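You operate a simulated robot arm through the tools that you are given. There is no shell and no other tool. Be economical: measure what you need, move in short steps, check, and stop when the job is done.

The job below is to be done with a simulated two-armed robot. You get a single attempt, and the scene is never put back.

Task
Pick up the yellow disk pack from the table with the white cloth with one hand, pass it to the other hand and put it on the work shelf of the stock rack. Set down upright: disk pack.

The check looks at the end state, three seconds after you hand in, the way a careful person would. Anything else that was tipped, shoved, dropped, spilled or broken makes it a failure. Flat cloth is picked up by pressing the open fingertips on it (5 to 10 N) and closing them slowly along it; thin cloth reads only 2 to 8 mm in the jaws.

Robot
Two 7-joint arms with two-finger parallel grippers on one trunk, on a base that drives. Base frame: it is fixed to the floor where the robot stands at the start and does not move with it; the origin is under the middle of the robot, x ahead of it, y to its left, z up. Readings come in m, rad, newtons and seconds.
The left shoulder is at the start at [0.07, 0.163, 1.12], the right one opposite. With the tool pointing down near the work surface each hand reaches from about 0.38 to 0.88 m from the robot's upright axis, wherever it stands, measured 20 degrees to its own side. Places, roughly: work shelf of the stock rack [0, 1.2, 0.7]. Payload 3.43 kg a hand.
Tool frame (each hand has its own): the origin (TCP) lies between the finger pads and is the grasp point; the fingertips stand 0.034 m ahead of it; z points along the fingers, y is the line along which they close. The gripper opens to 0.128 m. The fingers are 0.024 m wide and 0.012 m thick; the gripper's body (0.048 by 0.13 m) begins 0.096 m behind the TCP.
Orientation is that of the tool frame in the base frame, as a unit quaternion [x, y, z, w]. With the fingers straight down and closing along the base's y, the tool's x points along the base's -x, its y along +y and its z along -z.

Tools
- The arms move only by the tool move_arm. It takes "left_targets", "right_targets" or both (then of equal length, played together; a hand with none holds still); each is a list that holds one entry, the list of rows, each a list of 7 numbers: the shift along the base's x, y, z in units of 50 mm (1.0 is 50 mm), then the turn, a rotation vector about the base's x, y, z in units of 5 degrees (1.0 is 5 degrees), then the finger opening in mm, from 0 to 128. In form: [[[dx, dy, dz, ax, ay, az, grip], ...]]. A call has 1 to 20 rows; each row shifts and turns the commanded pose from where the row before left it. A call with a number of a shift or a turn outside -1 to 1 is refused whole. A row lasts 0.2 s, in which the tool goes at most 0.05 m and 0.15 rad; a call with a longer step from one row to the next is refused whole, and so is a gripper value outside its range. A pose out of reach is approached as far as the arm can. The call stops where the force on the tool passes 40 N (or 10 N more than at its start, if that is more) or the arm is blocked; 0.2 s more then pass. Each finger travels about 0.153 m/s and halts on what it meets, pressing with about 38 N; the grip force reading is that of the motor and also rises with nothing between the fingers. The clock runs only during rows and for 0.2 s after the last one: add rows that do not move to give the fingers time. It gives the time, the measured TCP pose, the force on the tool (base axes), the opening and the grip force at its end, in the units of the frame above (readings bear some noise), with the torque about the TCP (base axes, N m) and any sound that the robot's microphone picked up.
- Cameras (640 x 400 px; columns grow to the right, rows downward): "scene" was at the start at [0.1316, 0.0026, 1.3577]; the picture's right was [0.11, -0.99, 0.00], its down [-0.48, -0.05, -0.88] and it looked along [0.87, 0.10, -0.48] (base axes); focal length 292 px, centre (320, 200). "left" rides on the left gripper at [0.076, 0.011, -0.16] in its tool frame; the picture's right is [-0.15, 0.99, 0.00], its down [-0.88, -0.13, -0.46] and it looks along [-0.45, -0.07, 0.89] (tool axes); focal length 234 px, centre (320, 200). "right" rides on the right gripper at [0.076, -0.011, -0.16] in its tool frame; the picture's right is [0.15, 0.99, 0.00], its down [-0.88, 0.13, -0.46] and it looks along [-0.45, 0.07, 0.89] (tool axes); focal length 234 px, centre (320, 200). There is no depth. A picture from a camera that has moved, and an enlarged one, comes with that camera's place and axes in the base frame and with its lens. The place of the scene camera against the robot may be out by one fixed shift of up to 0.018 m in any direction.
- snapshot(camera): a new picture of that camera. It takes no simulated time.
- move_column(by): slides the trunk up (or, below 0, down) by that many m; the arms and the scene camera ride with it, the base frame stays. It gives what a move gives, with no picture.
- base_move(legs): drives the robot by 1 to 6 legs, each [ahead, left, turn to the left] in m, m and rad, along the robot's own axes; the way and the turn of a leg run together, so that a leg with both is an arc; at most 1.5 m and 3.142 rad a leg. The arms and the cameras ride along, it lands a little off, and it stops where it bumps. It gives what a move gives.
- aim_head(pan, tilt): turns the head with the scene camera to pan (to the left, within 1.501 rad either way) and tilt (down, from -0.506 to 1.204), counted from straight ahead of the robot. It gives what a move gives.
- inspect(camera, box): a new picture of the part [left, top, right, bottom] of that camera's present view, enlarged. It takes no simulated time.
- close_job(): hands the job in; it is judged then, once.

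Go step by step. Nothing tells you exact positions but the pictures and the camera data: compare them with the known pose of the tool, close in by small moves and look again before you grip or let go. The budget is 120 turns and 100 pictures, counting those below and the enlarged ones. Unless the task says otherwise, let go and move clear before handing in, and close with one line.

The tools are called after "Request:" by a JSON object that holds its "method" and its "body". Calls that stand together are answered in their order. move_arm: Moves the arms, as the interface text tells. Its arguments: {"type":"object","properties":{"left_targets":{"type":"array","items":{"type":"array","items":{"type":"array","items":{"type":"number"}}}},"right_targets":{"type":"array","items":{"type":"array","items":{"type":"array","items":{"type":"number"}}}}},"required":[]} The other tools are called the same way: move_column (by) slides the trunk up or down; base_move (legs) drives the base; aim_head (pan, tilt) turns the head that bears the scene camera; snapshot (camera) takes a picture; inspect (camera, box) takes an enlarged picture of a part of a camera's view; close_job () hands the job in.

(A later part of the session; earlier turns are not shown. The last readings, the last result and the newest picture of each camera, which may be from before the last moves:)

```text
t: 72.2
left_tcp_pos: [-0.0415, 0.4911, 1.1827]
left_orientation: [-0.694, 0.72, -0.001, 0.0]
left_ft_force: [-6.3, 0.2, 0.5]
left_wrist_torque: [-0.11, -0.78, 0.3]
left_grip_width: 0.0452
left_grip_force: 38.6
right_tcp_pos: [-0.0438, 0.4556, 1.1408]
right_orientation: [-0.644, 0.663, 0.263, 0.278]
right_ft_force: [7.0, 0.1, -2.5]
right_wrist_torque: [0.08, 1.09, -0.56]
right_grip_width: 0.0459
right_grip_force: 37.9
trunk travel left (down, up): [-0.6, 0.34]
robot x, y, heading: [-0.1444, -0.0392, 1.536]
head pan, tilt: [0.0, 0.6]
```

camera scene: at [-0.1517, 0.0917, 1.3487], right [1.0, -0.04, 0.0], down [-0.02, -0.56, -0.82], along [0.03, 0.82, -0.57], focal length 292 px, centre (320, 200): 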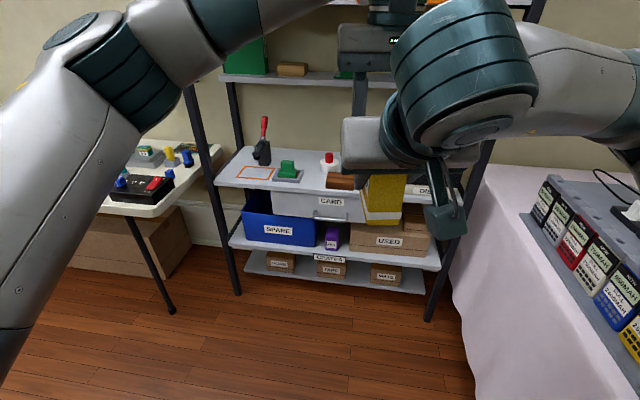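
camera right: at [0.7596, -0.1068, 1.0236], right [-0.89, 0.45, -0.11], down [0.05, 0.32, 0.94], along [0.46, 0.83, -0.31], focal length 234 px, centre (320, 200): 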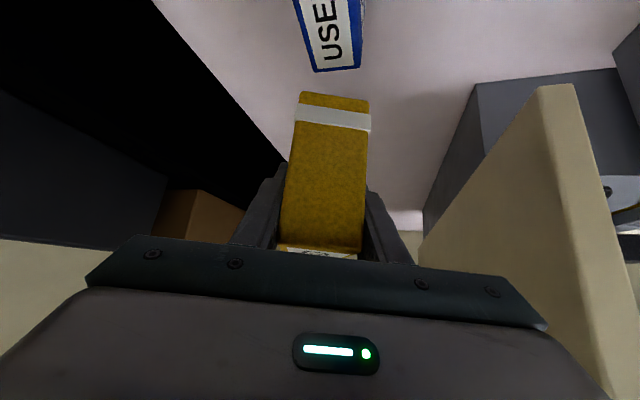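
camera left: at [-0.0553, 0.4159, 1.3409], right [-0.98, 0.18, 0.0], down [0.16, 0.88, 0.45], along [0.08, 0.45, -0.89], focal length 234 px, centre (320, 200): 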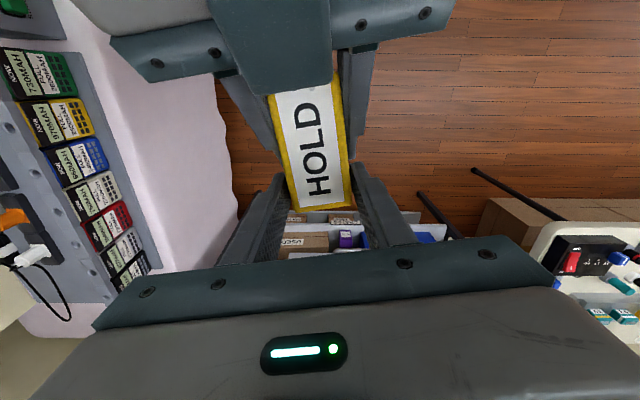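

The left hand grips at 45 mm with 38 N. Now I'll open the right hand and withdraw it back and up along its axis.

Request:
{"method": "move_arm", "body": {"left_targets": [[[0, 0, 0, 0, 0, 0, 30], [0, 0, 0, 0, 0, 0, 30], [0, 0, 0, 0, 0, 0, 30], [0, 0, 0, 0, 0, 0, 30], [0, 0, 0, 0, 0, 0, 30]]], "right_targets": [[[0, 0, 0, 0, 0, 0, 50], [0, 0, 0, 0, 0, 0, 60], [0, 0, 0, 0, 0, 0, 72], [0, 0, 0, 0, 0, 0, 76], [0, 0, 0, 0, 0, 0, 76]]]}}

Request:
{"method": "snapshot", "body": {"camera": "left"}}

```text
t: 73.4
left_tcp_pos: [-0.0412, 0.4911, 1.1824]
left_orientation: [-0.693, 0.721, -0.001, -0.001]
left_ft_force: [0.3, 0.5, 0.0]
left_wrist_torque: [0.1, -0.02, 0.01]
left_grip_width: 0.0452
left_grip_force: 38.3
right_tcp_pos: [-0.0426, 0.4565, 1.1416]
right_orientation: [-0.645, 0.662, 0.262, 0.277]
right_ft_force: [0.4, 0.0, -0.7]
right_wrist_torque: [0.0, 0.0, 0.01]
right_grip_width: 0.0761
right_grip_force: 0.0
trunk travel left (down, up): [-0.6, 0.34]
robot x, y, heading: [-0.1498, -0.0438, 1.536]
head pan, tilt: [0.0, 0.6]
```

```text
39 pictures are left
camera left: at [-0.0553, 0.416, 1.3409], right [-0.98, 0.18, 0.0], down [0.16, 0.88, 0.45], along [0.08, 0.45, -0.89], focal length 234 px, centre (320, 200)
```

left: 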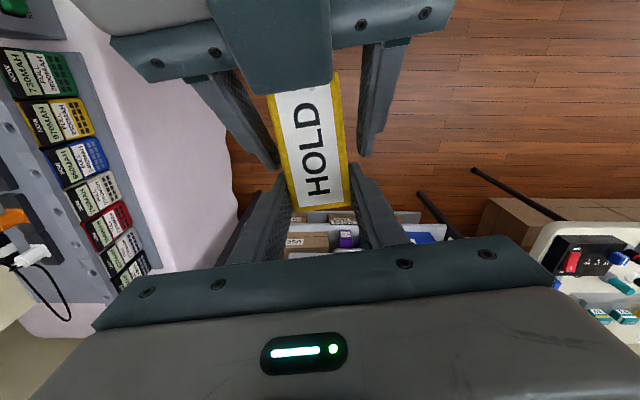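

The pack is held by the left hand only. I'll move it forward out from between the right fingers, then withdraw the right hand to its side.

Request:
{"method": "move_arm", "body": {"left_targets": [[[0, 0.3, 0.05, 0, 0, 0, 30], [0, 0.5, 0.1, 0, 0, 0, 30], [0, 0.6, 0.1, 0, 0, 0, 30], [0, 0.7, 0.1, 0, 0, 0, 30], [0, 0.7, 0, 0, 0, 0, 30]]]}}

Request:
{"method": "move_arm", "body": {"right_targets": [[[0.5, -0.4, 0.1, 0, 0, 0, 76], [0.7, -0.4, 0.1, 0, 0, 0, 76], [0.7, -0.2, 0, 0, 0, 0, 76], [0.7, 0, 0, 0, 0, 0, 76], [0.7, 0, 0, 0, 0, 0, 76]]]}}

Request:
{"method": "snapshot", "body": {"camera": "scene"}}

Request:
{"method": "snapshot", "body": {"camera": "left"}}

```text
t: 74.6
left_tcp_pos: [-0.0403, 0.6325, 1.1989]
left_orientation: [-0.694, 0.72, 0.0, -0.001]
left_ft_force: [-0.4, 0.3, -1.1]
left_wrist_torque: [0.04, 0.01, 0.02]
left_grip_width: 0.0456
left_grip_force: 38.1
right_tcp_pos: [-0.0409, 0.4584, 1.1399]
right_orientation: [-0.645, 0.662, 0.263, 0.277]
right_ft_force: [0.4, -0.2, -0.5]
right_wrist_torque: [-0.03, 0.02, 0.06]
right_grip_width: 0.0763
right_grip_force: 0.0
trunk travel left (down, up): [-0.6, 0.34]
robot x, y, heading: [-0.1457, -0.0406, 1.533]
head pan, tilt: [0.0, 0.6]
```

```text
t: 75.8
left_tcp_pos: [-0.0399, 0.6311, 1.198]
left_orientation: [-0.694, 0.72, 0.0, -0.001]
left_ft_force: [0.0, -0.5, -1.9]
left_wrist_torque: [0.08, 0.03, 0.03]
left_grip_width: 0.0455
left_grip_force: 38.0
right_tcp_pos: [0.1218, 0.4178, 1.1604]
right_orientation: [-0.645, 0.662, 0.263, 0.276]
right_ft_force: [0.7, -0.5, 0.3]
right_wrist_torque: [-0.05, 0.04, 0.01]
right_grip_width: 0.0759
right_grip_force: 0.0
right hand out of reach, approached as far as the arm can: row 3, 4
trunk travel left (down, up): [-0.6, 0.34]
robot x, y, heading: [-0.1496, -0.0411, 1.534]
head pan, tilt: [0.0, 0.6]
```

```text
38 pictures are left
camera scene: at [-0.15, 0.0919, 1.3487], right [1.0, -0.04, 0.0], down [-0.02, -0.56, -0.82], along [0.03, 0.82, -0.57], focal length 292 px, centre (320, 200)
```

scene: 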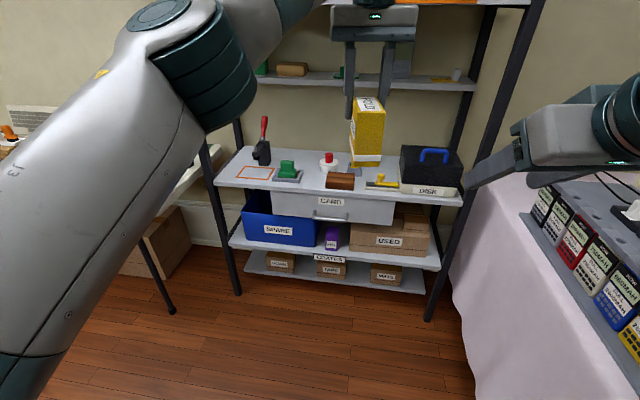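

```text
37 pictures are left
camera left: at [-0.0536, 0.5563, 1.3581], right [-0.98, 0.18, 0.0], down [0.16, 0.88, 0.45], along [0.08, 0.45, -0.89], focal length 234 px, centre (320, 200)
```

left: 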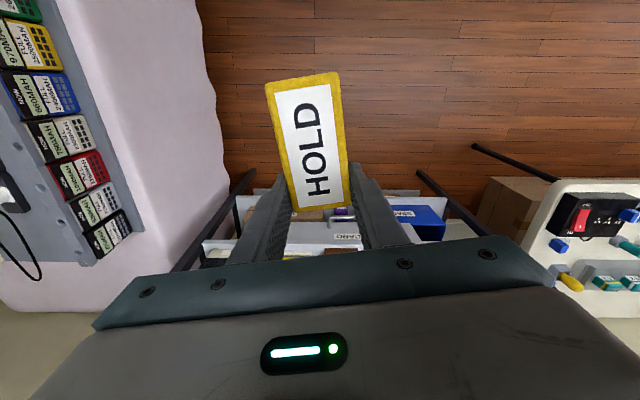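

The handover worked and the pack hangs upright in the left hand. I'll look closely at the work shelf for a free spot.

Request:
{"method": "inspect", "body": {"camera": "scene", "box": [200, 110, 400, 235]}}

```text
3.20 times, centred on (300, 172) of scene
camera zoom: at [-0.15, 0.0919, 1.3487], right [1.0, -0.04, 0.0], down [-0.02, -0.56, -0.82], along [0.03, 0.82, -0.57], focal length 934 px, centre (384, 288)
```

zoom: 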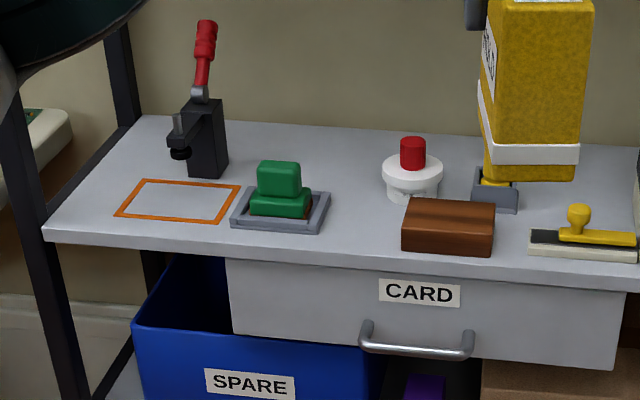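

The marked front-left area of the shelf, around (−0.42, 1.21), is free and away from everything. I'll tuck the right hand back, then drive toward the rack.

Request:
{"method": "move_arm", "body": {"right_targets": [[[0.3, -0.7, 0.2, 0, 0, 0, 76], [0.3, -0.7, 0.2, 0, 0, 0, 76], [0.3, -0.6, 0.2, 0, 0, 0, 76]]]}}

Request:
{"method": "base_move", "body": {"legs": [[0.5, 0.06, 0]]}}

Request:
{"method": "snapshot", "body": {"camera": "scene"}}

Request:
{"method": "snapshot", "body": {"camera": "left"}}

```text
t: 76.6
left_tcp_pos: [-0.0419, 0.6306, 1.1996]
left_orientation: [-0.694, 0.72, 0.0, 0.0]
left_ft_force: [0.7, 0.3, -1.4]
left_wrist_torque: [0.07, 0.02, -0.02]
left_grip_width: 0.0452
left_grip_force: 37.8
right_tcp_pos: [0.1699, 0.3383, 1.2161]
right_orientation: [-0.646, 0.661, 0.263, 0.275]
right_ft_force: [-1.2, 0.0, -0.4]
right_wrist_torque: [-0.01, -0.01, 0.02]
right_grip_width: 0.076
right_grip_force: 0.0
right hand out of reach, approached as far as the arm can: row 1, 2, 3
trunk travel left (down, up): [-0.6, 0.34]
robot x, y, heading: [-0.1479, -0.0432, 1.535]
head pan, tilt: [0.0, 0.6]
```

```text
t: 78.9
left_tcp_pos: [-0.0625, 0.98, 1.2045]
left_orientation: [-0.68, 0.733, 0.01, -0.001]
left_ft_force: [-0.5, 1.2, -2.1]
left_wrist_torque: [0.06, -0.07, 0.0]
left_grip_width: 0.0455
left_grip_force: 38.2
right_tcp_pos: [0.1349, 0.7004, 1.2214]
right_orientation: [-0.645, 0.66, 0.265, 0.28]
right_ft_force: [-0.5, 0.2, 0.6]
right_wrist_torque: [0.01, 0.01, 0.01]
right_grip_width: 0.0761
right_grip_force: 0.1
trunk travel left (down, up): [-0.6, 0.34]
robot x, y, heading: [-0.1818, 0.3342, 1.53]
head pan, tilt: [0.0, 0.6]
stopped in leg 1: the robot was blocked; the commanded pose is now the measured one
```

```text
35 pictures are left
camera scene: at [-0.1873, 0.4507, 1.3507], right [1.0, -0.03, 0.0], down [-0.02, -0.56, -0.83], along [0.03, 0.83, -0.56], focal length 292 px, centre (320, 200)
```

scene: 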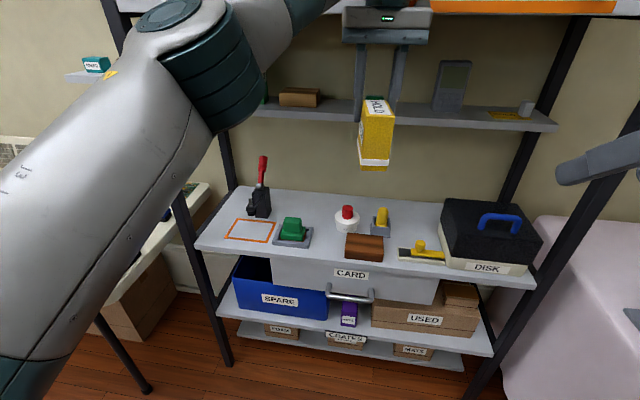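

```text
34 pictures are left
camera left: at [-0.0769, 0.9038, 1.3636], right [-0.98, 0.22, 0.02], down [0.2, 0.86, 0.46], along [0.09, 0.45, -0.89], focal length 234 px, centre (320, 200)
```

left: 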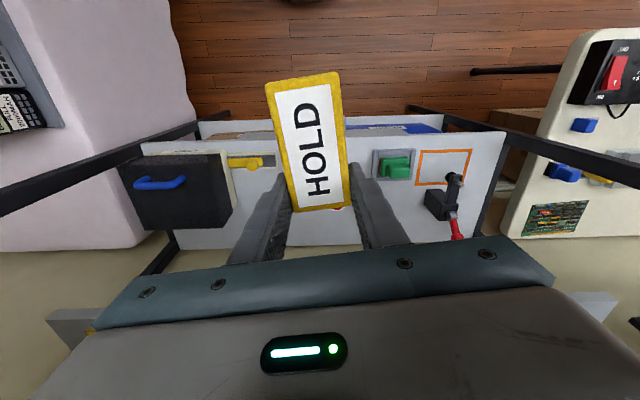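

The left wrist met the front edge of the top shelf. I'll back off, check nothing up there moved, then lower the hand before going in.

Request:
{"method": "base_move", "body": {"legs": [[-0.12, 0, 0]]}}

Request:
{"method": "aim_head", "body": {"pan": -0.1, "tilt": 0.05}}

Request:
{"method": "snapshot", "body": {"camera": "scene"}}

```text
t: 80.2
left_tcp_pos: [-0.0656, 0.8769, 1.1952]
left_orientation: [-0.683, 0.731, 0.003, -0.007]
left_ft_force: [0.3, 0.2, -2.5]
left_wrist_torque: [0.1, 0.01, 0.0]
left_grip_width: 0.0456
left_grip_force: 38.1
right_tcp_pos: [0.1334, 0.5934, 1.2162]
right_orientation: [-0.646, 0.662, 0.262, 0.275]
right_ft_force: [-0.3, 0.6, 0.6]
right_wrist_torque: [0.05, 0.01, 0.03]
right_grip_width: 0.0761
right_grip_force: 0.1
trunk travel left (down, up): [-0.6, 0.34]
robot x, y, heading: [-0.1824, 0.2175, 1.533]
head pan, tilt: [0.0, 0.6]
```

```text
t: 81.1
left_tcp_pos: [-0.0666, 0.8767, 1.194]
left_orientation: [-0.683, 0.731, 0.002, -0.007]
left_ft_force: [0.0, 0.2, -2.1]
left_wrist_torque: [0.06, -0.01, 0.0]
left_grip_width: 0.0454
left_grip_force: 38.3
right_tcp_pos: [0.1327, 0.5944, 1.2168]
right_orientation: [-0.647, 0.661, 0.263, 0.275]
right_ft_force: [-1.1, -0.4, -1.1]
right_wrist_torque: [0.06, 0.0, 0.0]
right_grip_width: 0.0758
right_grip_force: 0.0
trunk travel left (down, up): [-0.6, 0.34]
robot x, y, heading: [-0.1835, 0.2161, 1.535]
head pan, tilt: [-0.099, 0.051]
```

```text
33 pictures are left
camera scene: at [-0.1785, 0.349, 1.3992], right [0.99, -0.13, 0.0], down [-0.01, -0.05, -1.0], along [0.13, 0.99, -0.05], focal length 292 px, centre (320, 200)
```

scene: 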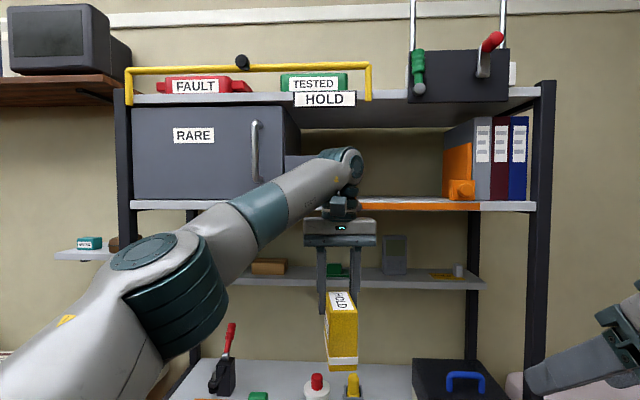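

The shelf edge is at about z=1.36. I'll lower the left hand below it and inspect the upper shelf area the arm is hiding.

Request:
{"method": "move_arm", "body": {"left_targets": [[[-0.5, 0, -0.7, 0, 0, 0, 30], [-0.5, 0, -0.7, 0, 0, 0, 30], [-0.5, 0, -0.7, 0, 0, 0, 30], [-0.5, 0, -0.7, 0, 0, 0, 30], [-0.5, 0, -0.7, 0, 0, 0, 30], [-0.5, 0, -0.7, 0, 0, 0, 30], [-0.5, 0, -0.7, 0, 0, 0, 30], [-0.5, 0, -0.7, 0, 0, 0, 30]]]}}

Request:
{"method": "snapshot", "body": {"camera": "scene"}}

Request:
{"method": "snapshot", "body": {"camera": "left"}}

```text
t: 82.9
left_tcp_pos: [-0.2675, 0.8783, 0.9118]
left_orientation: [-0.683, 0.73, 0.001, -0.007]
left_ft_force: [-0.2, -0.2, -3.4]
left_wrist_torque: [0.06, -0.04, 0.02]
left_grip_width: 0.0452
left_grip_force: 38.3
right_tcp_pos: [0.1311, 0.5948, 1.2161]
right_orientation: [-0.647, 0.662, 0.261, 0.275]
right_ft_force: [-0.9, -1.0, -0.1]
right_wrist_torque: [-0.04, -0.05, -0.06]
right_grip_width: 0.0761
right_grip_force: 0.1
trunk travel left (down, up): [-0.6, 0.34]
robot x, y, heading: [-0.1834, 0.2142, 1.533]
head pan, tilt: [-0.099, 0.051]
```

```text
32 pictures are left
camera scene: at [-0.1802, 0.3492, 1.3993], right [0.99, -0.13, 0.0], down [-0.01, -0.05, -1.0], along [0.13, 0.99, -0.05], focal length 292 px, centre (320, 200)
```

scene: 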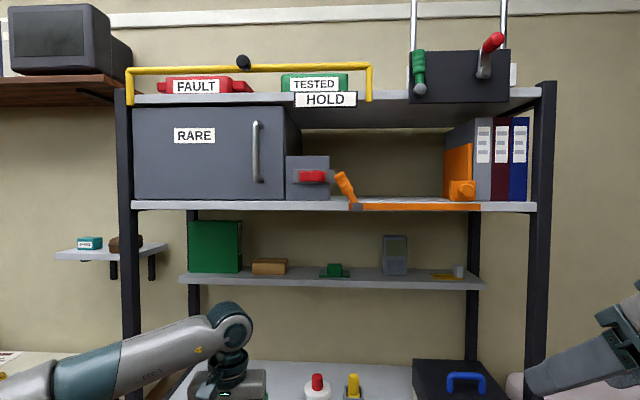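

```text
31 pictures are left
camera left: at [-0.2812, 0.8045, 1.0726], right [-0.98, 0.21, 0.01], down [0.2, 0.87, 0.45], along [0.09, 0.44, -0.89], focal length 234 px, centre (320, 200)
```

left: 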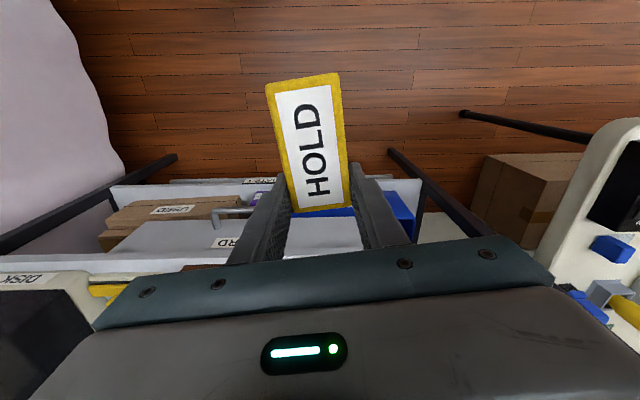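

Nothing on the upper shelf has changed. I'll shift the left hand left and slightly back, keep it low under the top shelf, and drive closer.

Request:
{"method": "move_arm", "body": {"left_targets": [[[-0.8, -0.5, 0.1, 0, 0, 0, 30], [-0.8, -0.5, 0.1, 0, 0, 0, 30], [-0.8, -0.5, 0.1, 0, 0, 0, 30], [-0.8, -0.5, 0.1, 0, 0, 0, 30]]]}}

Request:
{"method": "base_move", "body": {"legs": [[0.25, 0, 0]]}}

Request:
{"method": "aim_head", "body": {"pan": 0.2, "tilt": 0.6}}

Request:
{"method": "snapshot", "body": {"camera": "scene"}}

Request:
{"method": "snapshot", "body": {"camera": "left"}}

```text
t: 83.9
left_tcp_pos: [-0.4286, 0.7754, 0.9345]
left_orientation: [-0.682, 0.731, 0.002, -0.006]
left_ft_force: [-0.4, -1.2, -2.3]
left_wrist_torque: [0.08, -0.01, -0.01]
left_grip_width: 0.0454
left_grip_force: 38.4
right_tcp_pos: [0.1318, 0.5924, 1.2174]
right_orientation: [-0.647, 0.661, 0.262, 0.276]
right_ft_force: [-0.9, 0.2, 0.0]
right_wrist_torque: [0.02, -0.01, -0.01]
right_grip_width: 0.0759
right_grip_force: 0.1
trunk travel left (down, up): [-0.6, 0.34]
robot x, y, heading: [-0.1861, 0.2105, 1.534]
head pan, tilt: [-0.099, 0.051]
```

```text
t: 85.8
left_tcp_pos: [-0.4158, 1.0295, 0.9343]
left_orientation: [-0.682, 0.731, 0.003, -0.007]
left_ft_force: [0.6, 1.1, -2.1]
left_wrist_torque: [0.04, 0.02, 0.02]
left_grip_width: 0.0454
left_grip_force: 37.7
right_tcp_pos: [0.1445, 0.8445, 1.2149]
right_orientation: [-0.645, 0.663, 0.262, 0.276]
right_ft_force: [-0.4, 1.3, -0.1]
right_wrist_torque: [-0.03, -0.05, 0.0]
right_grip_width: 0.076
right_grip_force: 0.1
trunk travel left (down, up): [-0.6, 0.34]
robot x, y, heading: [-0.1726, 0.4639, 1.539]
head pan, tilt: [-0.099, 0.051]
```

```text
t: 86.7
left_tcp_pos: [-0.4159, 1.0292, 0.9346]
left_orientation: [-0.682, 0.732, 0.004, -0.007]
left_ft_force: [-0.5, -0.5, -2.3]
left_wrist_torque: [0.05, -0.01, -0.01]
left_grip_width: 0.0453
left_grip_force: 37.7
right_tcp_pos: [0.144, 0.8438, 1.2167]
right_orientation: [-0.645, 0.663, 0.262, 0.276]
right_ft_force: [-0.6, -1.1, -0.6]
right_wrist_torque: [0.01, 0.02, -0.03]
right_grip_width: 0.0761
right_grip_force: 0.0
trunk travel left (down, up): [-0.6, 0.34]
robot x, y, heading: [-0.1712, 0.4639, 1.534]
head pan, tilt: [0.201, 0.6]
```

```text
30 pictures are left
camera scene: at [-0.1958, 0.5966, 1.3488], right [0.99, 0.16, 0.0], down [0.09, -0.56, -0.83], along [-0.13, 0.81, -0.56], focal length 292 px, centre (320, 200)
```

scene: 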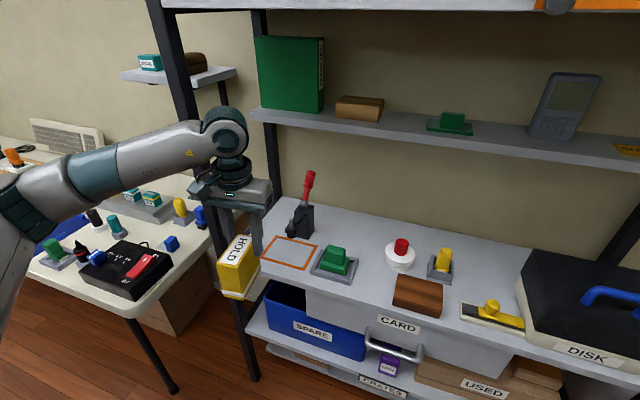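

```text
29 pictures are left
camera left: at [-0.43, 0.9555, 1.094], right [-0.98, 0.22, 0.01], down [0.2, 0.87, 0.45], along [0.09, 0.44, -0.89], focal length 234 px, centre (320, 200)
```

left: 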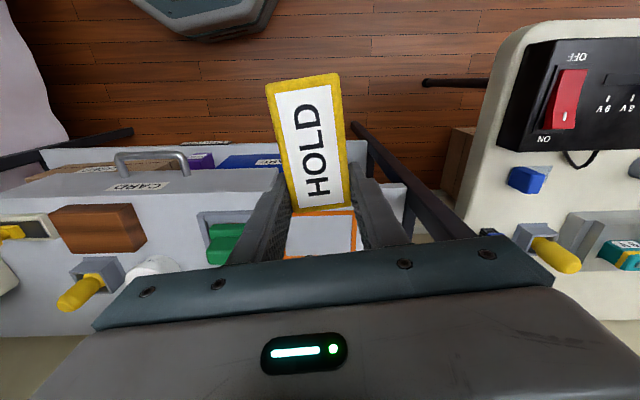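

The marked area is about (−0.39, 1.23). To keep the forearm clear of the left post I'll extend the arm from here rather than drive closer.

Request:
{"method": "move_arm", "body": {"left_targets": [[[0.06, 0.7, 0, 0, 0, 0, 30], [0.06, 0.7, 0, 0, 0, 0, 30], [0.06, 0.7, 0, 0, 0, 0, 30], [0.06, 0.7, 0, 0, 0, 0, 30]]]}}

Request:
{"method": "snapshot", "body": {"camera": "scene"}}

Request:
{"method": "snapshot", "body": {"camera": "left"}}

```text
t: 87.7
left_tcp_pos: [-0.404, 1.1714, 0.9359]
left_orientation: [-0.681, 0.732, 0.003, -0.008]
left_ft_force: [0.2, 0.7, -1.8]
left_wrist_torque: [0.09, 0.01, -0.01]
left_grip_width: 0.0453
left_grip_force: 38.2
right_tcp_pos: [0.1453, 0.8464, 1.2155]
right_orientation: [-0.645, 0.663, 0.262, 0.275]
right_ft_force: [-0.5, 0.2, -0.7]
right_wrist_torque: [0.03, 0.04, 0.04]
right_grip_width: 0.0761
right_grip_force: 0.0
trunk travel left (down, up): [-0.6, 0.34]
robot x, y, heading: [-0.1761, 0.4612, 1.531]
head pan, tilt: [0.201, 0.6]
```

```text
28 pictures are left
camera scene: at [-0.1949, 0.5978, 1.3485], right [0.99, 0.16, 0.0], down [0.09, -0.56, -0.82], along [-0.13, 0.81, -0.57], focal length 292 px, centre (320, 200)
```

scene: 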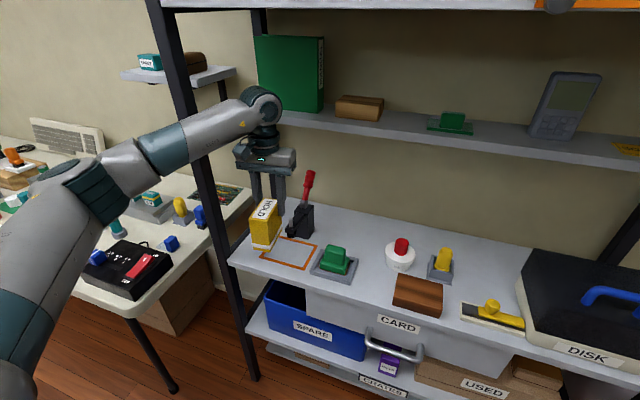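

```text
27 pictures are left
camera left: at [-0.4178, 1.097, 1.0936], right [-0.98, 0.22, 0.01], down [0.2, 0.87, 0.45], along [0.09, 0.44, -0.89], focal length 234 px, centre (320, 200)
```

left: 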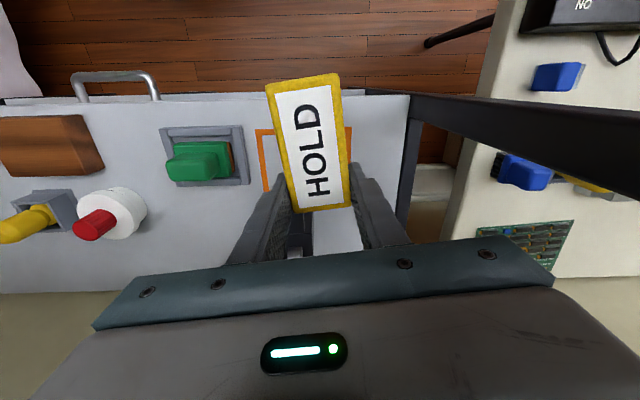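

There's about 5 cm clearance to the post. I'll extend 6 cm more and start lowering.

Request:
{"method": "move_arm", "body": {"left_targets": [[[0.05, 0.4, 0, 0, 0, 0, 30], [0.05, 0.4, 0, 0, 0, 0, 30], [0, 0.4, 0, 0, 0, 0, 30], [0, 0, -0.4, 0, 0, 0, 30], [0, 0, -0.4, 0, 0, 0, 30], [0, 0, -0.4, 0, 0, 0, 30], [0, 0, -0.4, 0, 0, 0, 30]]]}}

Request:
{"method": "snapshot", "body": {"camera": "scene"}}

Request:
{"method": "snapshot", "body": {"camera": "left"}}

```text
t: 89.3
left_tcp_pos: [-0.3993, 1.228, 0.8732]
left_orientation: [-0.681, 0.732, 0.004, 0.001]
left_ft_force: [-2.0, -24.6, 22.7]
left_wrist_torque: [-1.12, -0.72, -0.76]
left_grip_width: 0.0454
left_grip_force: 37.5
right_tcp_pos: [0.144, 0.8424, 1.2154]
right_orientation: [-0.646, 0.661, 0.263, 0.276]
right_ft_force: [-0.4, 0.8, 0.3]
right_wrist_torque: [-0.02, -0.03, -0.01]
right_grip_width: 0.076
right_grip_force: 0.0
trunk travel left (down, up): [-0.6, 0.34]
robot x, y, heading: [-0.175, 0.4682, 1.537]
head pan, tilt: [0.201, 0.6]
stopped in row 7 (left hand): the force on the tool passed its limit (the readings are from after the stop); the commanded pose is now the measured one
```

```text
26 pictures are left
camera scene: at [-0.1959, 0.5926, 1.3494], right [0.99, 0.16, 0.0], down [0.09, -0.56, -0.83], along [-0.13, 0.82, -0.56], focal length 292 px, centre (320, 200)
```

scene: 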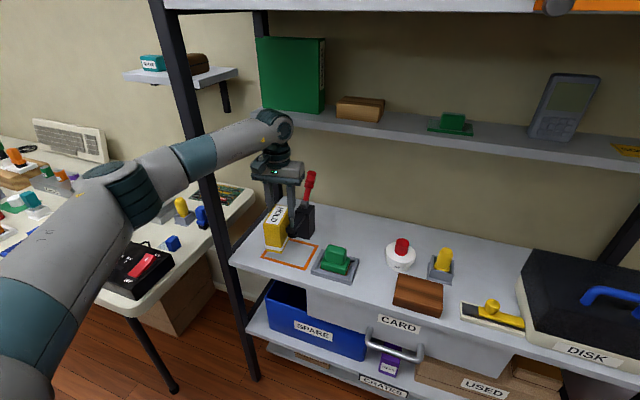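

```text
25 pictures are left
camera left: at [-0.4146, 1.1522, 1.0327], right [-0.98, 0.22, 0.01], down [0.2, 0.87, 0.46], along [0.09, 0.45, -0.89], focal length 234 px, centre (320, 200)
```

left: 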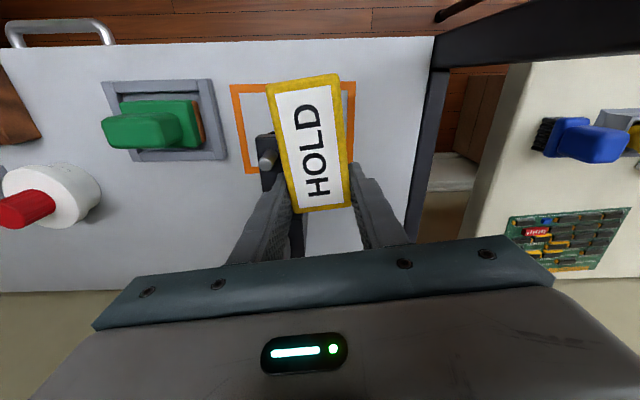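

The hand touched the toggle clamp just behind. I'll back off up and away, then check the clamp.

Request:
{"method": "move_arm", "body": {"left_targets": [[[0, -0.2, 0.3, 0, 0, 0, 30], [0, -0.3, 0.4, 0, 0, 0, 30], [0, -0.5, 0.4, 0, 0, 0, 30], [0, -0.6, 0, 0, 0, 0, 30]]]}}

Request:
{"method": "inspect", "body": {"camera": "scene", "box": [200, 120, 440, 290]}}

Request:
{"method": "snapshot", "body": {"camera": "left"}}

```text
t: 90.0
left_tcp_pos: [-0.4012, 1.2128, 0.8969]
left_orientation: [-0.685, 0.729, 0.01, 0.001]
left_ft_force: [-3.4, 4.5, -6.1]
left_wrist_torque: [0.25, 0.4, 0.13]
left_grip_width: 0.0453
left_grip_force: 38.0
right_tcp_pos: [0.1449, 0.8459, 1.2154]
right_orientation: [-0.646, 0.662, 0.262, 0.275]
right_ft_force: [0.7, 1.1, -0.4]
right_wrist_torque: [-0.04, -0.02, -0.03]
right_grip_width: 0.0762
right_grip_force: 0.0
trunk travel left (down, up): [-0.6, 0.34]
robot x, y, heading: [-0.1741, 0.4669, 1.532]
head pan, tilt: [0.201, 0.6]
stopped in row 3 (left hand): the force on the tool passed its limit (the readings are from after the stop); the commanded pose is now the measured one
```

```text
2.35 times, centred on (320, 205) of scene
camera zoom: at [-0.1962, 0.5979, 1.3486], right [0.99, 0.16, 0.0], down [0.09, -0.56, -0.82], along [-0.13, 0.81, -0.57], focal length 687 px, centre (320, 188)
```

zoom: 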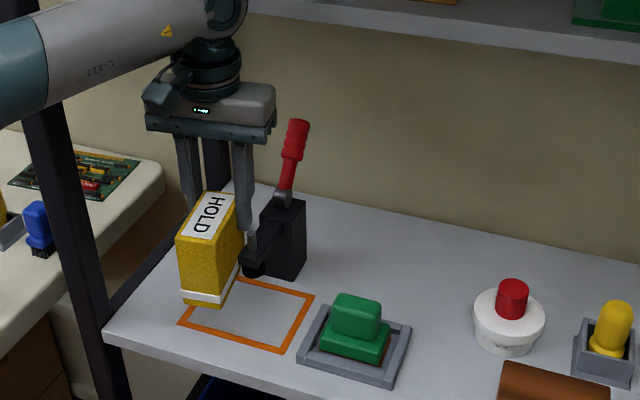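

```text
23 pictures are left
camera left: at [-0.4154, 1.1353, 1.0544], right [-0.98, 0.21, 0.02], down [0.19, 0.86, 0.47], along [0.08, 0.46, -0.88], focal length 234 px, centre (320, 200)
```

left: 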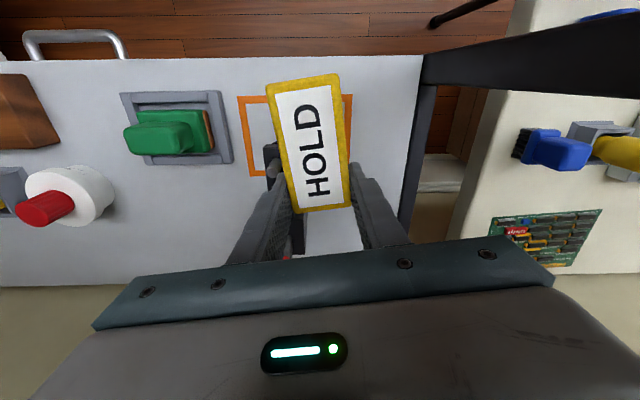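

The clamp still stands upright, with the right finger beside its arm. I'll slide left away from it before rising.

Request:
{"method": "move_arm", "body": {"left_targets": [[[-0.2, 0, 0, 0, 0, 0, 30], [-0.3, 0, 0, 0, 0, 0, 30], [-0.3, -0.1, 0, 0, 0, 0, 30]]]}}

Request:
{"method": "inspect", "body": {"camera": "scene", "box": [200, 120, 440, 290]}}

```text
t: 90.8
left_tcp_pos: [-0.4414, 1.2087, 0.8971]
left_orientation: [-0.685, 0.728, 0.01, 0.002]
left_ft_force: [-0.1, 0.1, -1.2]
left_wrist_torque: [0.06, -0.02, 0.0]
left_grip_width: 0.0454
left_grip_force: 37.9
right_tcp_pos: [0.1426, 0.8439, 1.2155]
right_orientation: [-0.645, 0.662, 0.262, 0.276]
right_ft_force: [-1.1, 0.1, -0.4]
right_wrist_torque: [0.04, 0.0, 0.0]
right_grip_width: 0.0759
right_grip_force: 0.1
trunk travel left (down, up): [-0.6, 0.34]
robot x, y, heading: [-0.1735, 0.4657, 1.527]
head pan, tilt: [0.201, 0.6]
```

```text
2.35 times, centred on (320, 205) of scene
camera zoom: at [-0.1964, 0.5971, 1.3487], right [0.99, 0.16, 0.0], down [0.09, -0.56, -0.82], along [-0.13, 0.81, -0.57], focal length 687 px, centre (320, 188)
```

zoom: 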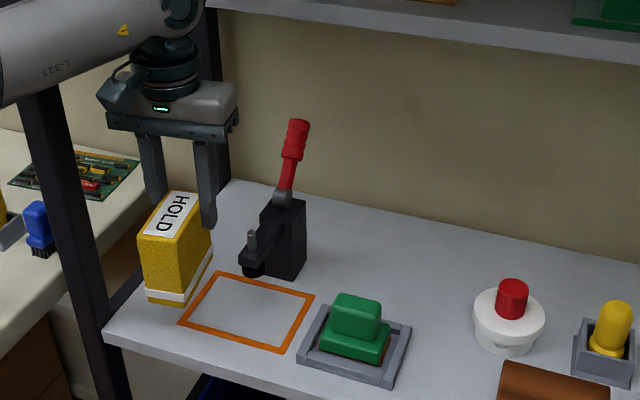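

The clamp overhangs that marked area, so it's a poor spot. The gap between the green stamp tray and the brown box, around (−0.138, 1.155), is clear. I'll back out and move there.

Request:
{"method": "move_arm", "body": {"left_targets": [[[0, -0.6, 0.2, 0, 0, 0, 30], [0, -0.7, 0.2, 0, 0, 0, 30], [0, -0.8, 0.2, 0, 0, 0, 30], [0, -0.8, 0, 0, 0, 0, 30], [0.7, 0, 0, 0, 0, -0.2, 30], [0.8, 0, 0, 0, 0, -0.2, 30], [0.8, 0, 0, 0, 0, -0.2, 30], [0.8, 0, 0, 0, 0, -0.2, 30], [0.8, 0, 0, 0, 0, -0.2, 30], [0.8, 0, 0, 0, 0, -0.2, 30], [0.8, 0, 0, 0, 0, 0, 30], [0.4, 0, 0, 0, 0, 0, 30]]]}}

Request:
{"method": "snapshot", "body": {"camera": "left"}}

Request:
{"method": "snapshot", "body": {"camera": "scene"}}

```text
t: 93.4
left_tcp_pos: [-0.1447, 1.062, 0.9278]
left_orientation: [-0.646, 0.763, 0.01, 0.003]
left_ft_force: [0.3, 0.1, -2.2]
left_wrist_torque: [0.06, -0.03, 0.02]
left_grip_width: 0.0453
left_grip_force: 38.2
right_tcp_pos: [0.1434, 0.8446, 1.2173]
right_orientation: [-0.645, 0.663, 0.262, 0.276]
right_ft_force: [0.4, 0.3, -1.1]
right_wrist_torque: [0.01, -0.03, -0.01]
right_grip_width: 0.0759
right_grip_force: 0.1
trunk travel left (down, up): [-0.6, 0.34]
robot x, y, heading: [-0.171, 0.4651, 1.53]
head pan, tilt: [0.201, 0.6]
```

```text
21 pictures are left
camera left: at [-0.1671, 0.9869, 1.0855], right [-0.95, 0.31, 0.01], down [0.28, 0.84, 0.47], along [0.13, 0.45, -0.88], focal length 234 px, centre (320, 200)
```

left: 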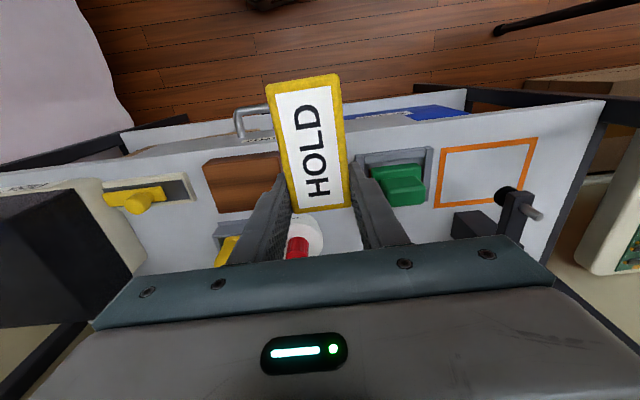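

```text
20 pictures are left
camera scene: at [-0.1953, 0.5973, 1.3487], right [0.99, 0.16, 0.0], down [0.09, -0.56, -0.82], along [-0.13, 0.81, -0.57], focal length 292 px, centre (320, 200)
```

scene: 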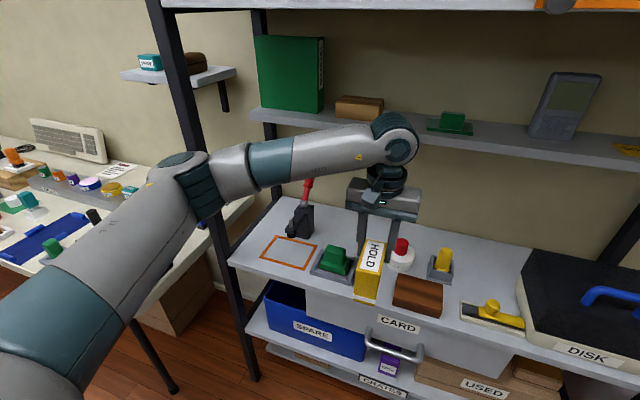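

The clamp and everything else are unmoved. I'll zoom the left camera to measure the gap.

Request:
{"method": "inspect", "body": {"camera": "left", "box": [190, 90, 450, 260]}}

Request:
{"method": "inspect", "body": {"camera": "scene", "box": [280, 180, 480, 330]}}

```text
2.35 times, centred on (320, 175) of left
camera zoom: at [-0.1671, 0.9869, 1.0855], right [-0.95, 0.31, 0.01], down [0.28, 0.84, 0.47], along [0.13, 0.45, -0.88], focal length 551 px, centre (320, 259)
```

zoom: 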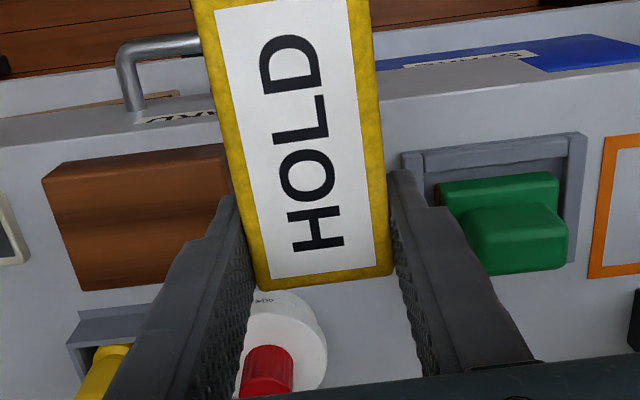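

```text
2.67 times, centred on (380, 255) of scene
camera zoom: at [-0.1953, 0.5973, 1.3487], right [0.99, 0.16, 0.0], down [0.09, -0.56, -0.82], along [-0.13, 0.81, -0.57], focal length 778 px, centre (160, 53)
```

zoom: 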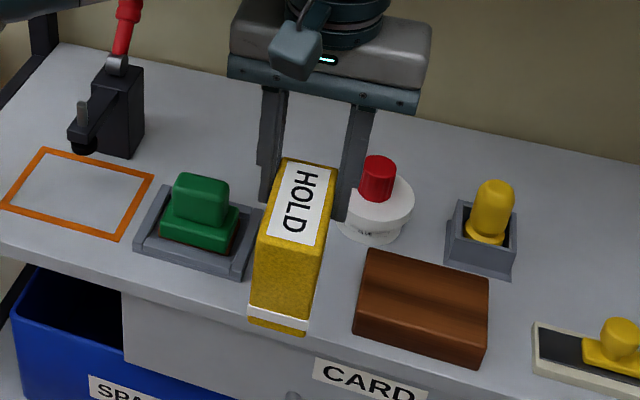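

The gap is about 0.10 m wide, centred at x≈−0.138. I'll move over it and lower partway.

Request:
{"method": "move_arm", "body": {"left_targets": [[[0.08, 0.77, 0, 0, 0, 0, 30], [0.08, 0.77, 0, 0, 0, 0, 30], [0.08, 0.77, 0, 0, 0, 0, 30], [0, 0, -0.5, 0, 0, 0, 30], [0, 0, -0.5, 0, 0, 0, 30], [0, 0, -0.5, 0, 0, 0, 30], [0, 0, 0, 0, 0, 0, 30]]]}}

Request:
{"method": "inspect", "body": {"camera": "scene", "box": [280, 180, 480, 330]}}

Request:
{"method": "snapshot", "body": {"camera": "left"}}

```text
t: 95.0
left_tcp_pos: [-0.133, 1.1774, 0.8536]
left_orientation: [-0.646, 0.764, 0.01, 0.002]
left_ft_force: [-0.7, -1.1, -2.5]
left_wrist_torque: [0.08, 0.01, 0.04]
left_grip_width: 0.0453
left_grip_force: 38.1
right_tcp_pos: [0.1437, 0.844, 1.2163]
right_orientation: [-0.645, 0.663, 0.262, 0.276]
right_ft_force: [0.0, -0.3, 0.4]
right_wrist_torque: [-0.01, 0.0, 0.01]
right_grip_width: 0.076
right_grip_force: 0.1
trunk travel left (down, up): [-0.6, 0.34]
robot x, y, heading: [-0.1761, 0.4684, 1.528]
head pan, tilt: [0.201, 0.6]
```

```text
2.67 times, centred on (380, 255) of scene
camera zoom: at [-0.1957, 0.597, 1.3487], right [0.99, 0.16, 0.0], down [0.09, -0.56, -0.82], along [-0.13, 0.81, -0.57], focal length 778 px, centre (160, 53)
```

zoom: 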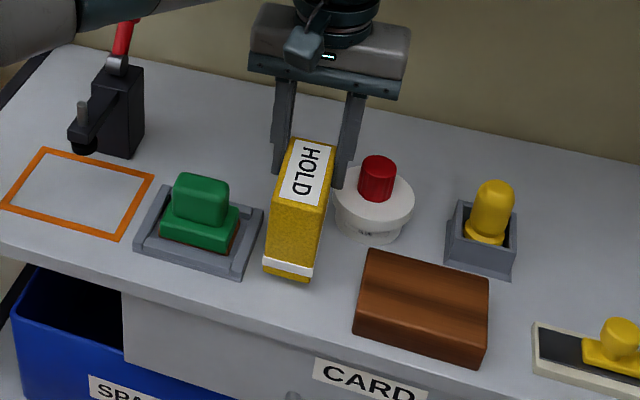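

```text
16 pictures are left
camera left: at [-0.1561, 1.1021, 1.0109], right [-0.95, 0.31, 0.01], down [0.28, 0.84, 0.47], along [0.13, 0.45, -0.88], focal length 234 px, centre (320, 200)
```

left: 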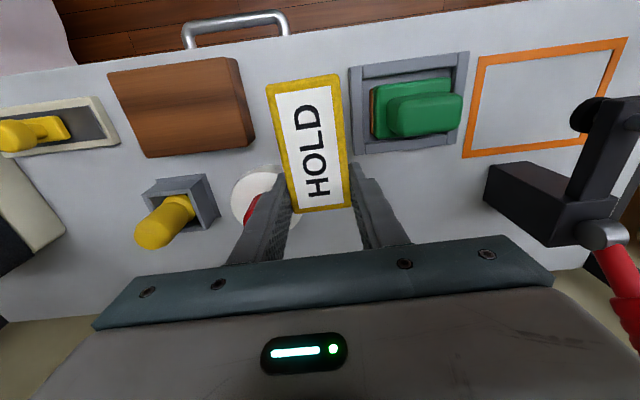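

The pack sits centred over the gap with clearance on both sides. I'll lower gently to contact.

Request:
{"method": "move_arm", "body": {"left_targets": [[[0, 0, -0.2, 0, 0, 0, 30], [0, 0, -0.2, 0, 0, 0, 30], [0, 0, -0.2, 0, 0, 0, 30], [0, 0, -0.2, 0, 0, 0, 30], [0, 0, -0.1, 0, 0, 0, 30], [0, 0, 0, 0, 0, 0, 30]]]}}

Request:
{"method": "inspect", "body": {"camera": "scene", "box": [280, 180, 480, 330]}}

```text
t: 96.0
left_tcp_pos: [-0.1325, 1.1788, 0.8224]
left_orientation: [-0.646, 0.763, 0.011, 0.008]
left_ft_force: [-2.1, -7.5, 18.3]
left_wrist_torque: [-0.37, -0.29, -0.13]
left_grip_width: 0.0457
left_grip_force: 38.4
right_tcp_pos: [0.1443, 0.8437, 1.2167]
right_orientation: [-0.646, 0.662, 0.262, 0.275]
right_ft_force: [-0.6, 0.1, -0.4]
right_wrist_torque: [-0.05, 0.0, 0.0]
right_grip_width: 0.0762
right_grip_force: 0.1
trunk travel left (down, up): [-0.6, 0.34]
robot x, y, heading: [-0.1735, 0.4682, 1.532]
head pan, tilt: [0.201, 0.6]
stopped in row 5 (left hand): the force on the tool passed its limit (the readings are from after the stop); the commanded pose is now the measured one
```

```text
2.67 times, centred on (380, 255) of scene
camera zoom: at [-0.1963, 0.5952, 1.3489], right [0.99, 0.16, 0.0], down [0.09, -0.56, -0.83], along [-0.13, 0.81, -0.56], focal length 778 px, centre (160, 53)
```

zoom: 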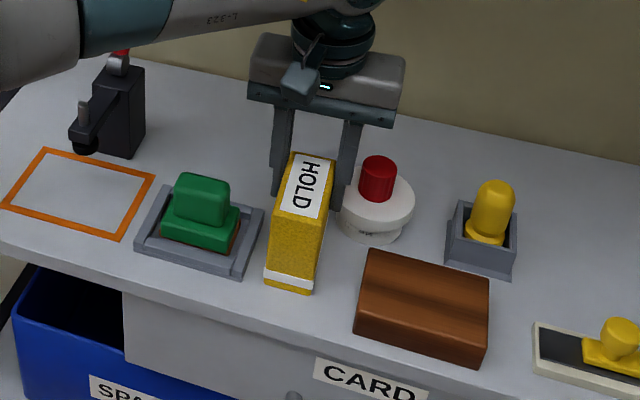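

Contact is at pack-bottom height of about 0.729, which matches the shelf height measured from the left-camera views. I'll ease the pressure slightly and open the fingers gently.

Request:
{"method": "move_arm", "body": {"left_targets": [[[0, 0, 0.03, 0, 0, 0, 30], [0, 0, 0.02, 0, 0, 0, 30], [0, 0, 0, 0, 0, 0, 30]]]}}

Request:
{"method": "inspect", "body": {"camera": "scene", "box": [320, 220, 400, 280]}}

```text
t: 96.8
left_tcp_pos: [-0.1325, 1.1793, 0.822]
left_orientation: [-0.645, 0.764, 0.011, 0.006]
left_ft_force: [0.9, -4.4, 8.2]
left_wrist_torque: [-0.07, -0.32, -0.08]
left_grip_width: 0.0456
left_grip_force: 38.1
right_tcp_pos: [0.1433, 0.8432, 1.2175]
right_orientation: [-0.645, 0.663, 0.263, 0.277]
right_ft_force: [0.3, 0.6, 0.0]
right_wrist_torque: [-0.02, 0.01, -0.02]
right_grip_width: 0.076
right_grip_force: 0.1
trunk travel left (down, up): [-0.6, 0.34]
robot x, y, heading: [-0.1781, 0.468, 1.533]
head pan, tilt: [0.201, 0.6]
```

```text
6.67 times, centred on (360, 250) of scene
camera zoom: at [-0.1958, 0.5957, 1.3488], right [0.99, 0.16, 0.0], down [0.09, -0.56, -0.83], along [-0.13, 0.81, -0.56], focal length 1946 px, centre (53, -133)
```

zoom: 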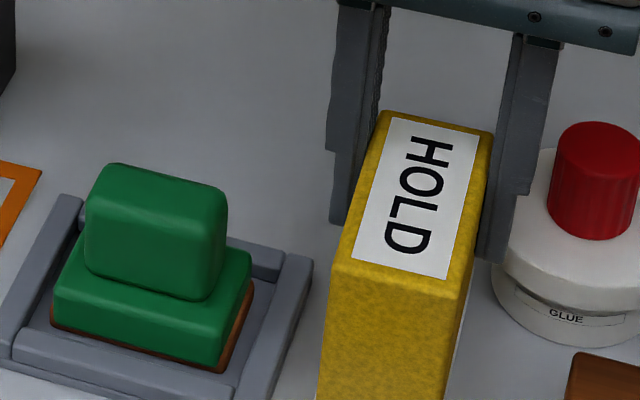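

The torque suggests the right fingertip may be resting on the glue pot's rim rather than the pack on the shelf. I'll lift a little, shift away from the pot, and lower again.

Request:
{"method": "move_arm", "body": {"left_targets": [[[0, 0, 0.2, 0, 0, 0, 30], [-0.1, -0.2, 0, 0, 0, 0, 30], [-0.1, -0.2, 0, 0, 0, 0, 30], [0, 0, -0.1, 0, 0, 0, 30], [0, 0, -0.1, 0, 0, 0, 30], [0, 0, 0, 0, 0, 0, 30]]]}}

Request:
{"method": "inspect", "body": {"camera": "scene", "box": [310, 215, 430, 305]}}

```text
t: 98.2
left_tcp_pos: [-0.143, 1.1599, 0.8231]
left_orientation: [-0.646, 0.763, 0.012, 0.007]
left_ft_force: [-0.4, 0.6, 5.5]
left_wrist_torque: [0.14, -0.16, -0.02]
left_grip_width: 0.0459
left_grip_force: 37.7
right_tcp_pos: [0.1442, 0.8452, 1.2165]
right_orientation: [-0.644, 0.663, 0.262, 0.276]
right_ft_force: [-0.1, 0.2, 0.8]
right_wrist_torque: [-0.01, -0.01, -0.02]
right_grip_width: 0.0763
right_grip_force: 0.0
trunk travel left (down, up): [-0.6, 0.34]
robot x, y, heading: [-0.1736, 0.4644, 1.532]
head pan, tilt: [0.201, 0.6]
```

```text
4.44 times, centred on (370, 260) of scene
camera zoom: at [-0.1957, 0.5965, 1.3489], right [0.99, 0.16, 0.0], down [0.09, -0.56, -0.83], along [-0.13, 0.81, -0.56], focal length 1298 px, centre (98, -67)
```

zoom: 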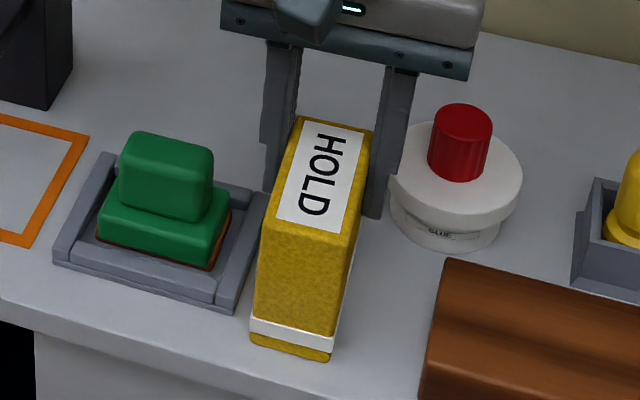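

Contact persists at the same height with the fingers clear of the pot, so the pack really is on the shelf. I'll nudge it 12 mm further from the shelf edge, set it down and open.

Request:
{"method": "move_arm", "body": {"left_targets": [[[0, 0, 0.14, 0, 0, 0, 30], [0, 0.24, 0, 0, 0, 0, 30], [0, 0, 0, 0, 0, 0, 30], [0, 0, -0.12, 0, 0, 0, 30], [0, 0, -0.02, 0, 0, 0, 30], [0, 0, 0, 0, 0, 0, 30]]]}}

Request:
{"method": "move_arm", "body": {"left_targets": [[[0, 0, 0, 0, 0, 0, 46], [0, 0, 0, 0, 0, 0, 49], [0, 0, 0, 0, 0, 0, 53], [0, 0, 0, 0, 0, 0, 58], [0, 0, 0, 0, 0, 0, 62], [0, 0, 0, 0, 0, 0, 62]]]}}

Request:
{"method": "inspect", "body": {"camera": "scene", "box": [310, 215, 430, 305]}}

```text
t: 99.6
left_tcp_pos: [-0.1433, 1.1718, 0.8223]
left_orientation: [-0.646, 0.763, 0.011, 0.006]
left_ft_force: [0.0, 0.7, 3.0]
left_wrist_torque: [0.22, -0.13, 0.05]
left_grip_width: 0.0458
left_grip_force: 38.0
right_tcp_pos: [0.1437, 0.8435, 1.2155]
right_orientation: [-0.645, 0.663, 0.261, 0.276]
right_ft_force: [-0.7, 1.5, 0.7]
right_wrist_torque: [0.03, 0.02, -0.01]
right_grip_width: 0.0759
right_grip_force: 0.1
trunk travel left (down, up): [-0.6, 0.34]
robot x, y, heading: [-0.1755, 0.4677, 1.535]
head pan, tilt: [0.201, 0.6]
```

```text
t: 101.0
left_tcp_pos: [-0.1426, 1.1714, 0.8215]
left_orientation: [-0.646, 0.763, 0.011, 0.006]
left_ft_force: [0.3, -0.3, -0.3]
left_wrist_torque: [0.02, 0.0, -0.02]
left_grip_width: 0.0622
left_grip_force: 0.1
right_tcp_pos: [0.1442, 0.8455, 1.2157]
right_orientation: [-0.645, 0.663, 0.262, 0.275]
right_ft_force: [0.8, 0.8, -1.3]
right_wrist_torque: [0.02, 0.01, 0.0]
right_grip_width: 0.0759
right_grip_force: 0.0
trunk travel left (down, up): [-0.6, 0.34]
robot x, y, heading: [-0.1705, 0.4684, 1.535]
head pan, tilt: [0.201, 0.6]
```

```text
4.44 times, centred on (370, 260) of scene
camera zoom: at [-0.1957, 0.5972, 1.3487], right [0.99, 0.16, 0.0], down [0.09, -0.56, -0.82], along [-0.13, 0.81, -0.57], focal length 1298 px, centre (98, -67)
```

zoom: 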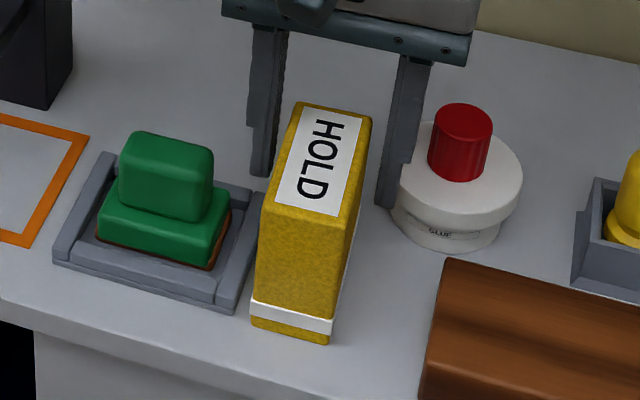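

The pack stands upright and free. I'll raise the left hand straight up and back it away.

Request:
{"method": "move_arm", "body": {"left_targets": [[[0, 0, 0.2, 0, 0, 0, 62], [0, 0, 0.5, 0, 0, 0, 62], [0, 0, 0.6, 0, 0, 0, 62], [0, 0, 0.6, 0, 0, 0, 62], [0, 0, 0.3, 0, 0, 0, 62], [0, -0.6, 0, 0, 0, 0, 62], [0, -0.8, 0, 0, 0, 0, 62], [0, -0.8, 0, 0, 0, 0, 62], [0, -0.8, 0, 0, 0, 0, 62], [0, -0.8, 0, 0, 0, 0, 62]]]}}

Request:
{"method": "snapshot", "body": {"camera": "scene"}}

```text
t: 103.2
left_tcp_pos: [-0.1423, 0.9802, 0.9323]
left_orientation: [-0.646, 0.763, 0.012, 0.006]
left_ft_force: [-0.2, 0.1, -0.1]
left_wrist_torque: [-0.01, -0.02, 0.0]
left_grip_width: 0.062
left_grip_force: 0.1
right_tcp_pos: [0.1426, 0.8443, 1.2155]
right_orientation: [-0.645, 0.663, 0.261, 0.276]
right_ft_force: [0.1, -0.6, 0.8]
right_wrist_torque: [0.01, 0.01, 0.02]
right_grip_width: 0.0758
right_grip_force: 0.1
trunk travel left (down, up): [-0.6, 0.34]
robot x, y, heading: [-0.1733, 0.4651, 1.534]
head pan, tilt: [0.201, 0.6]
```

```text
11 pictures are left
camera scene: at [-0.1956, 0.5965, 1.3488], right [0.99, 0.16, 0.0], down [0.09, -0.56, -0.83], along [-0.13, 0.81, -0.56], focal length 292 px, centre (320, 200)
```

scene: 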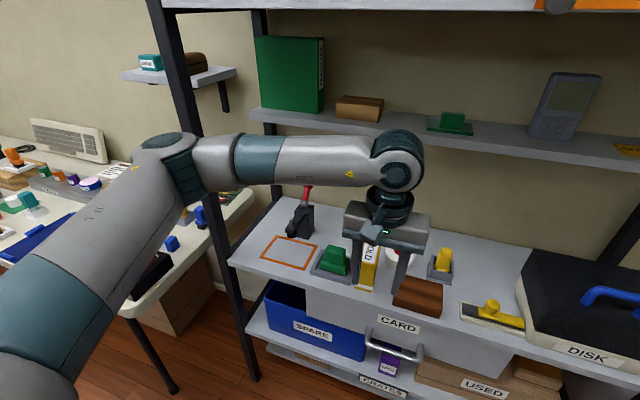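

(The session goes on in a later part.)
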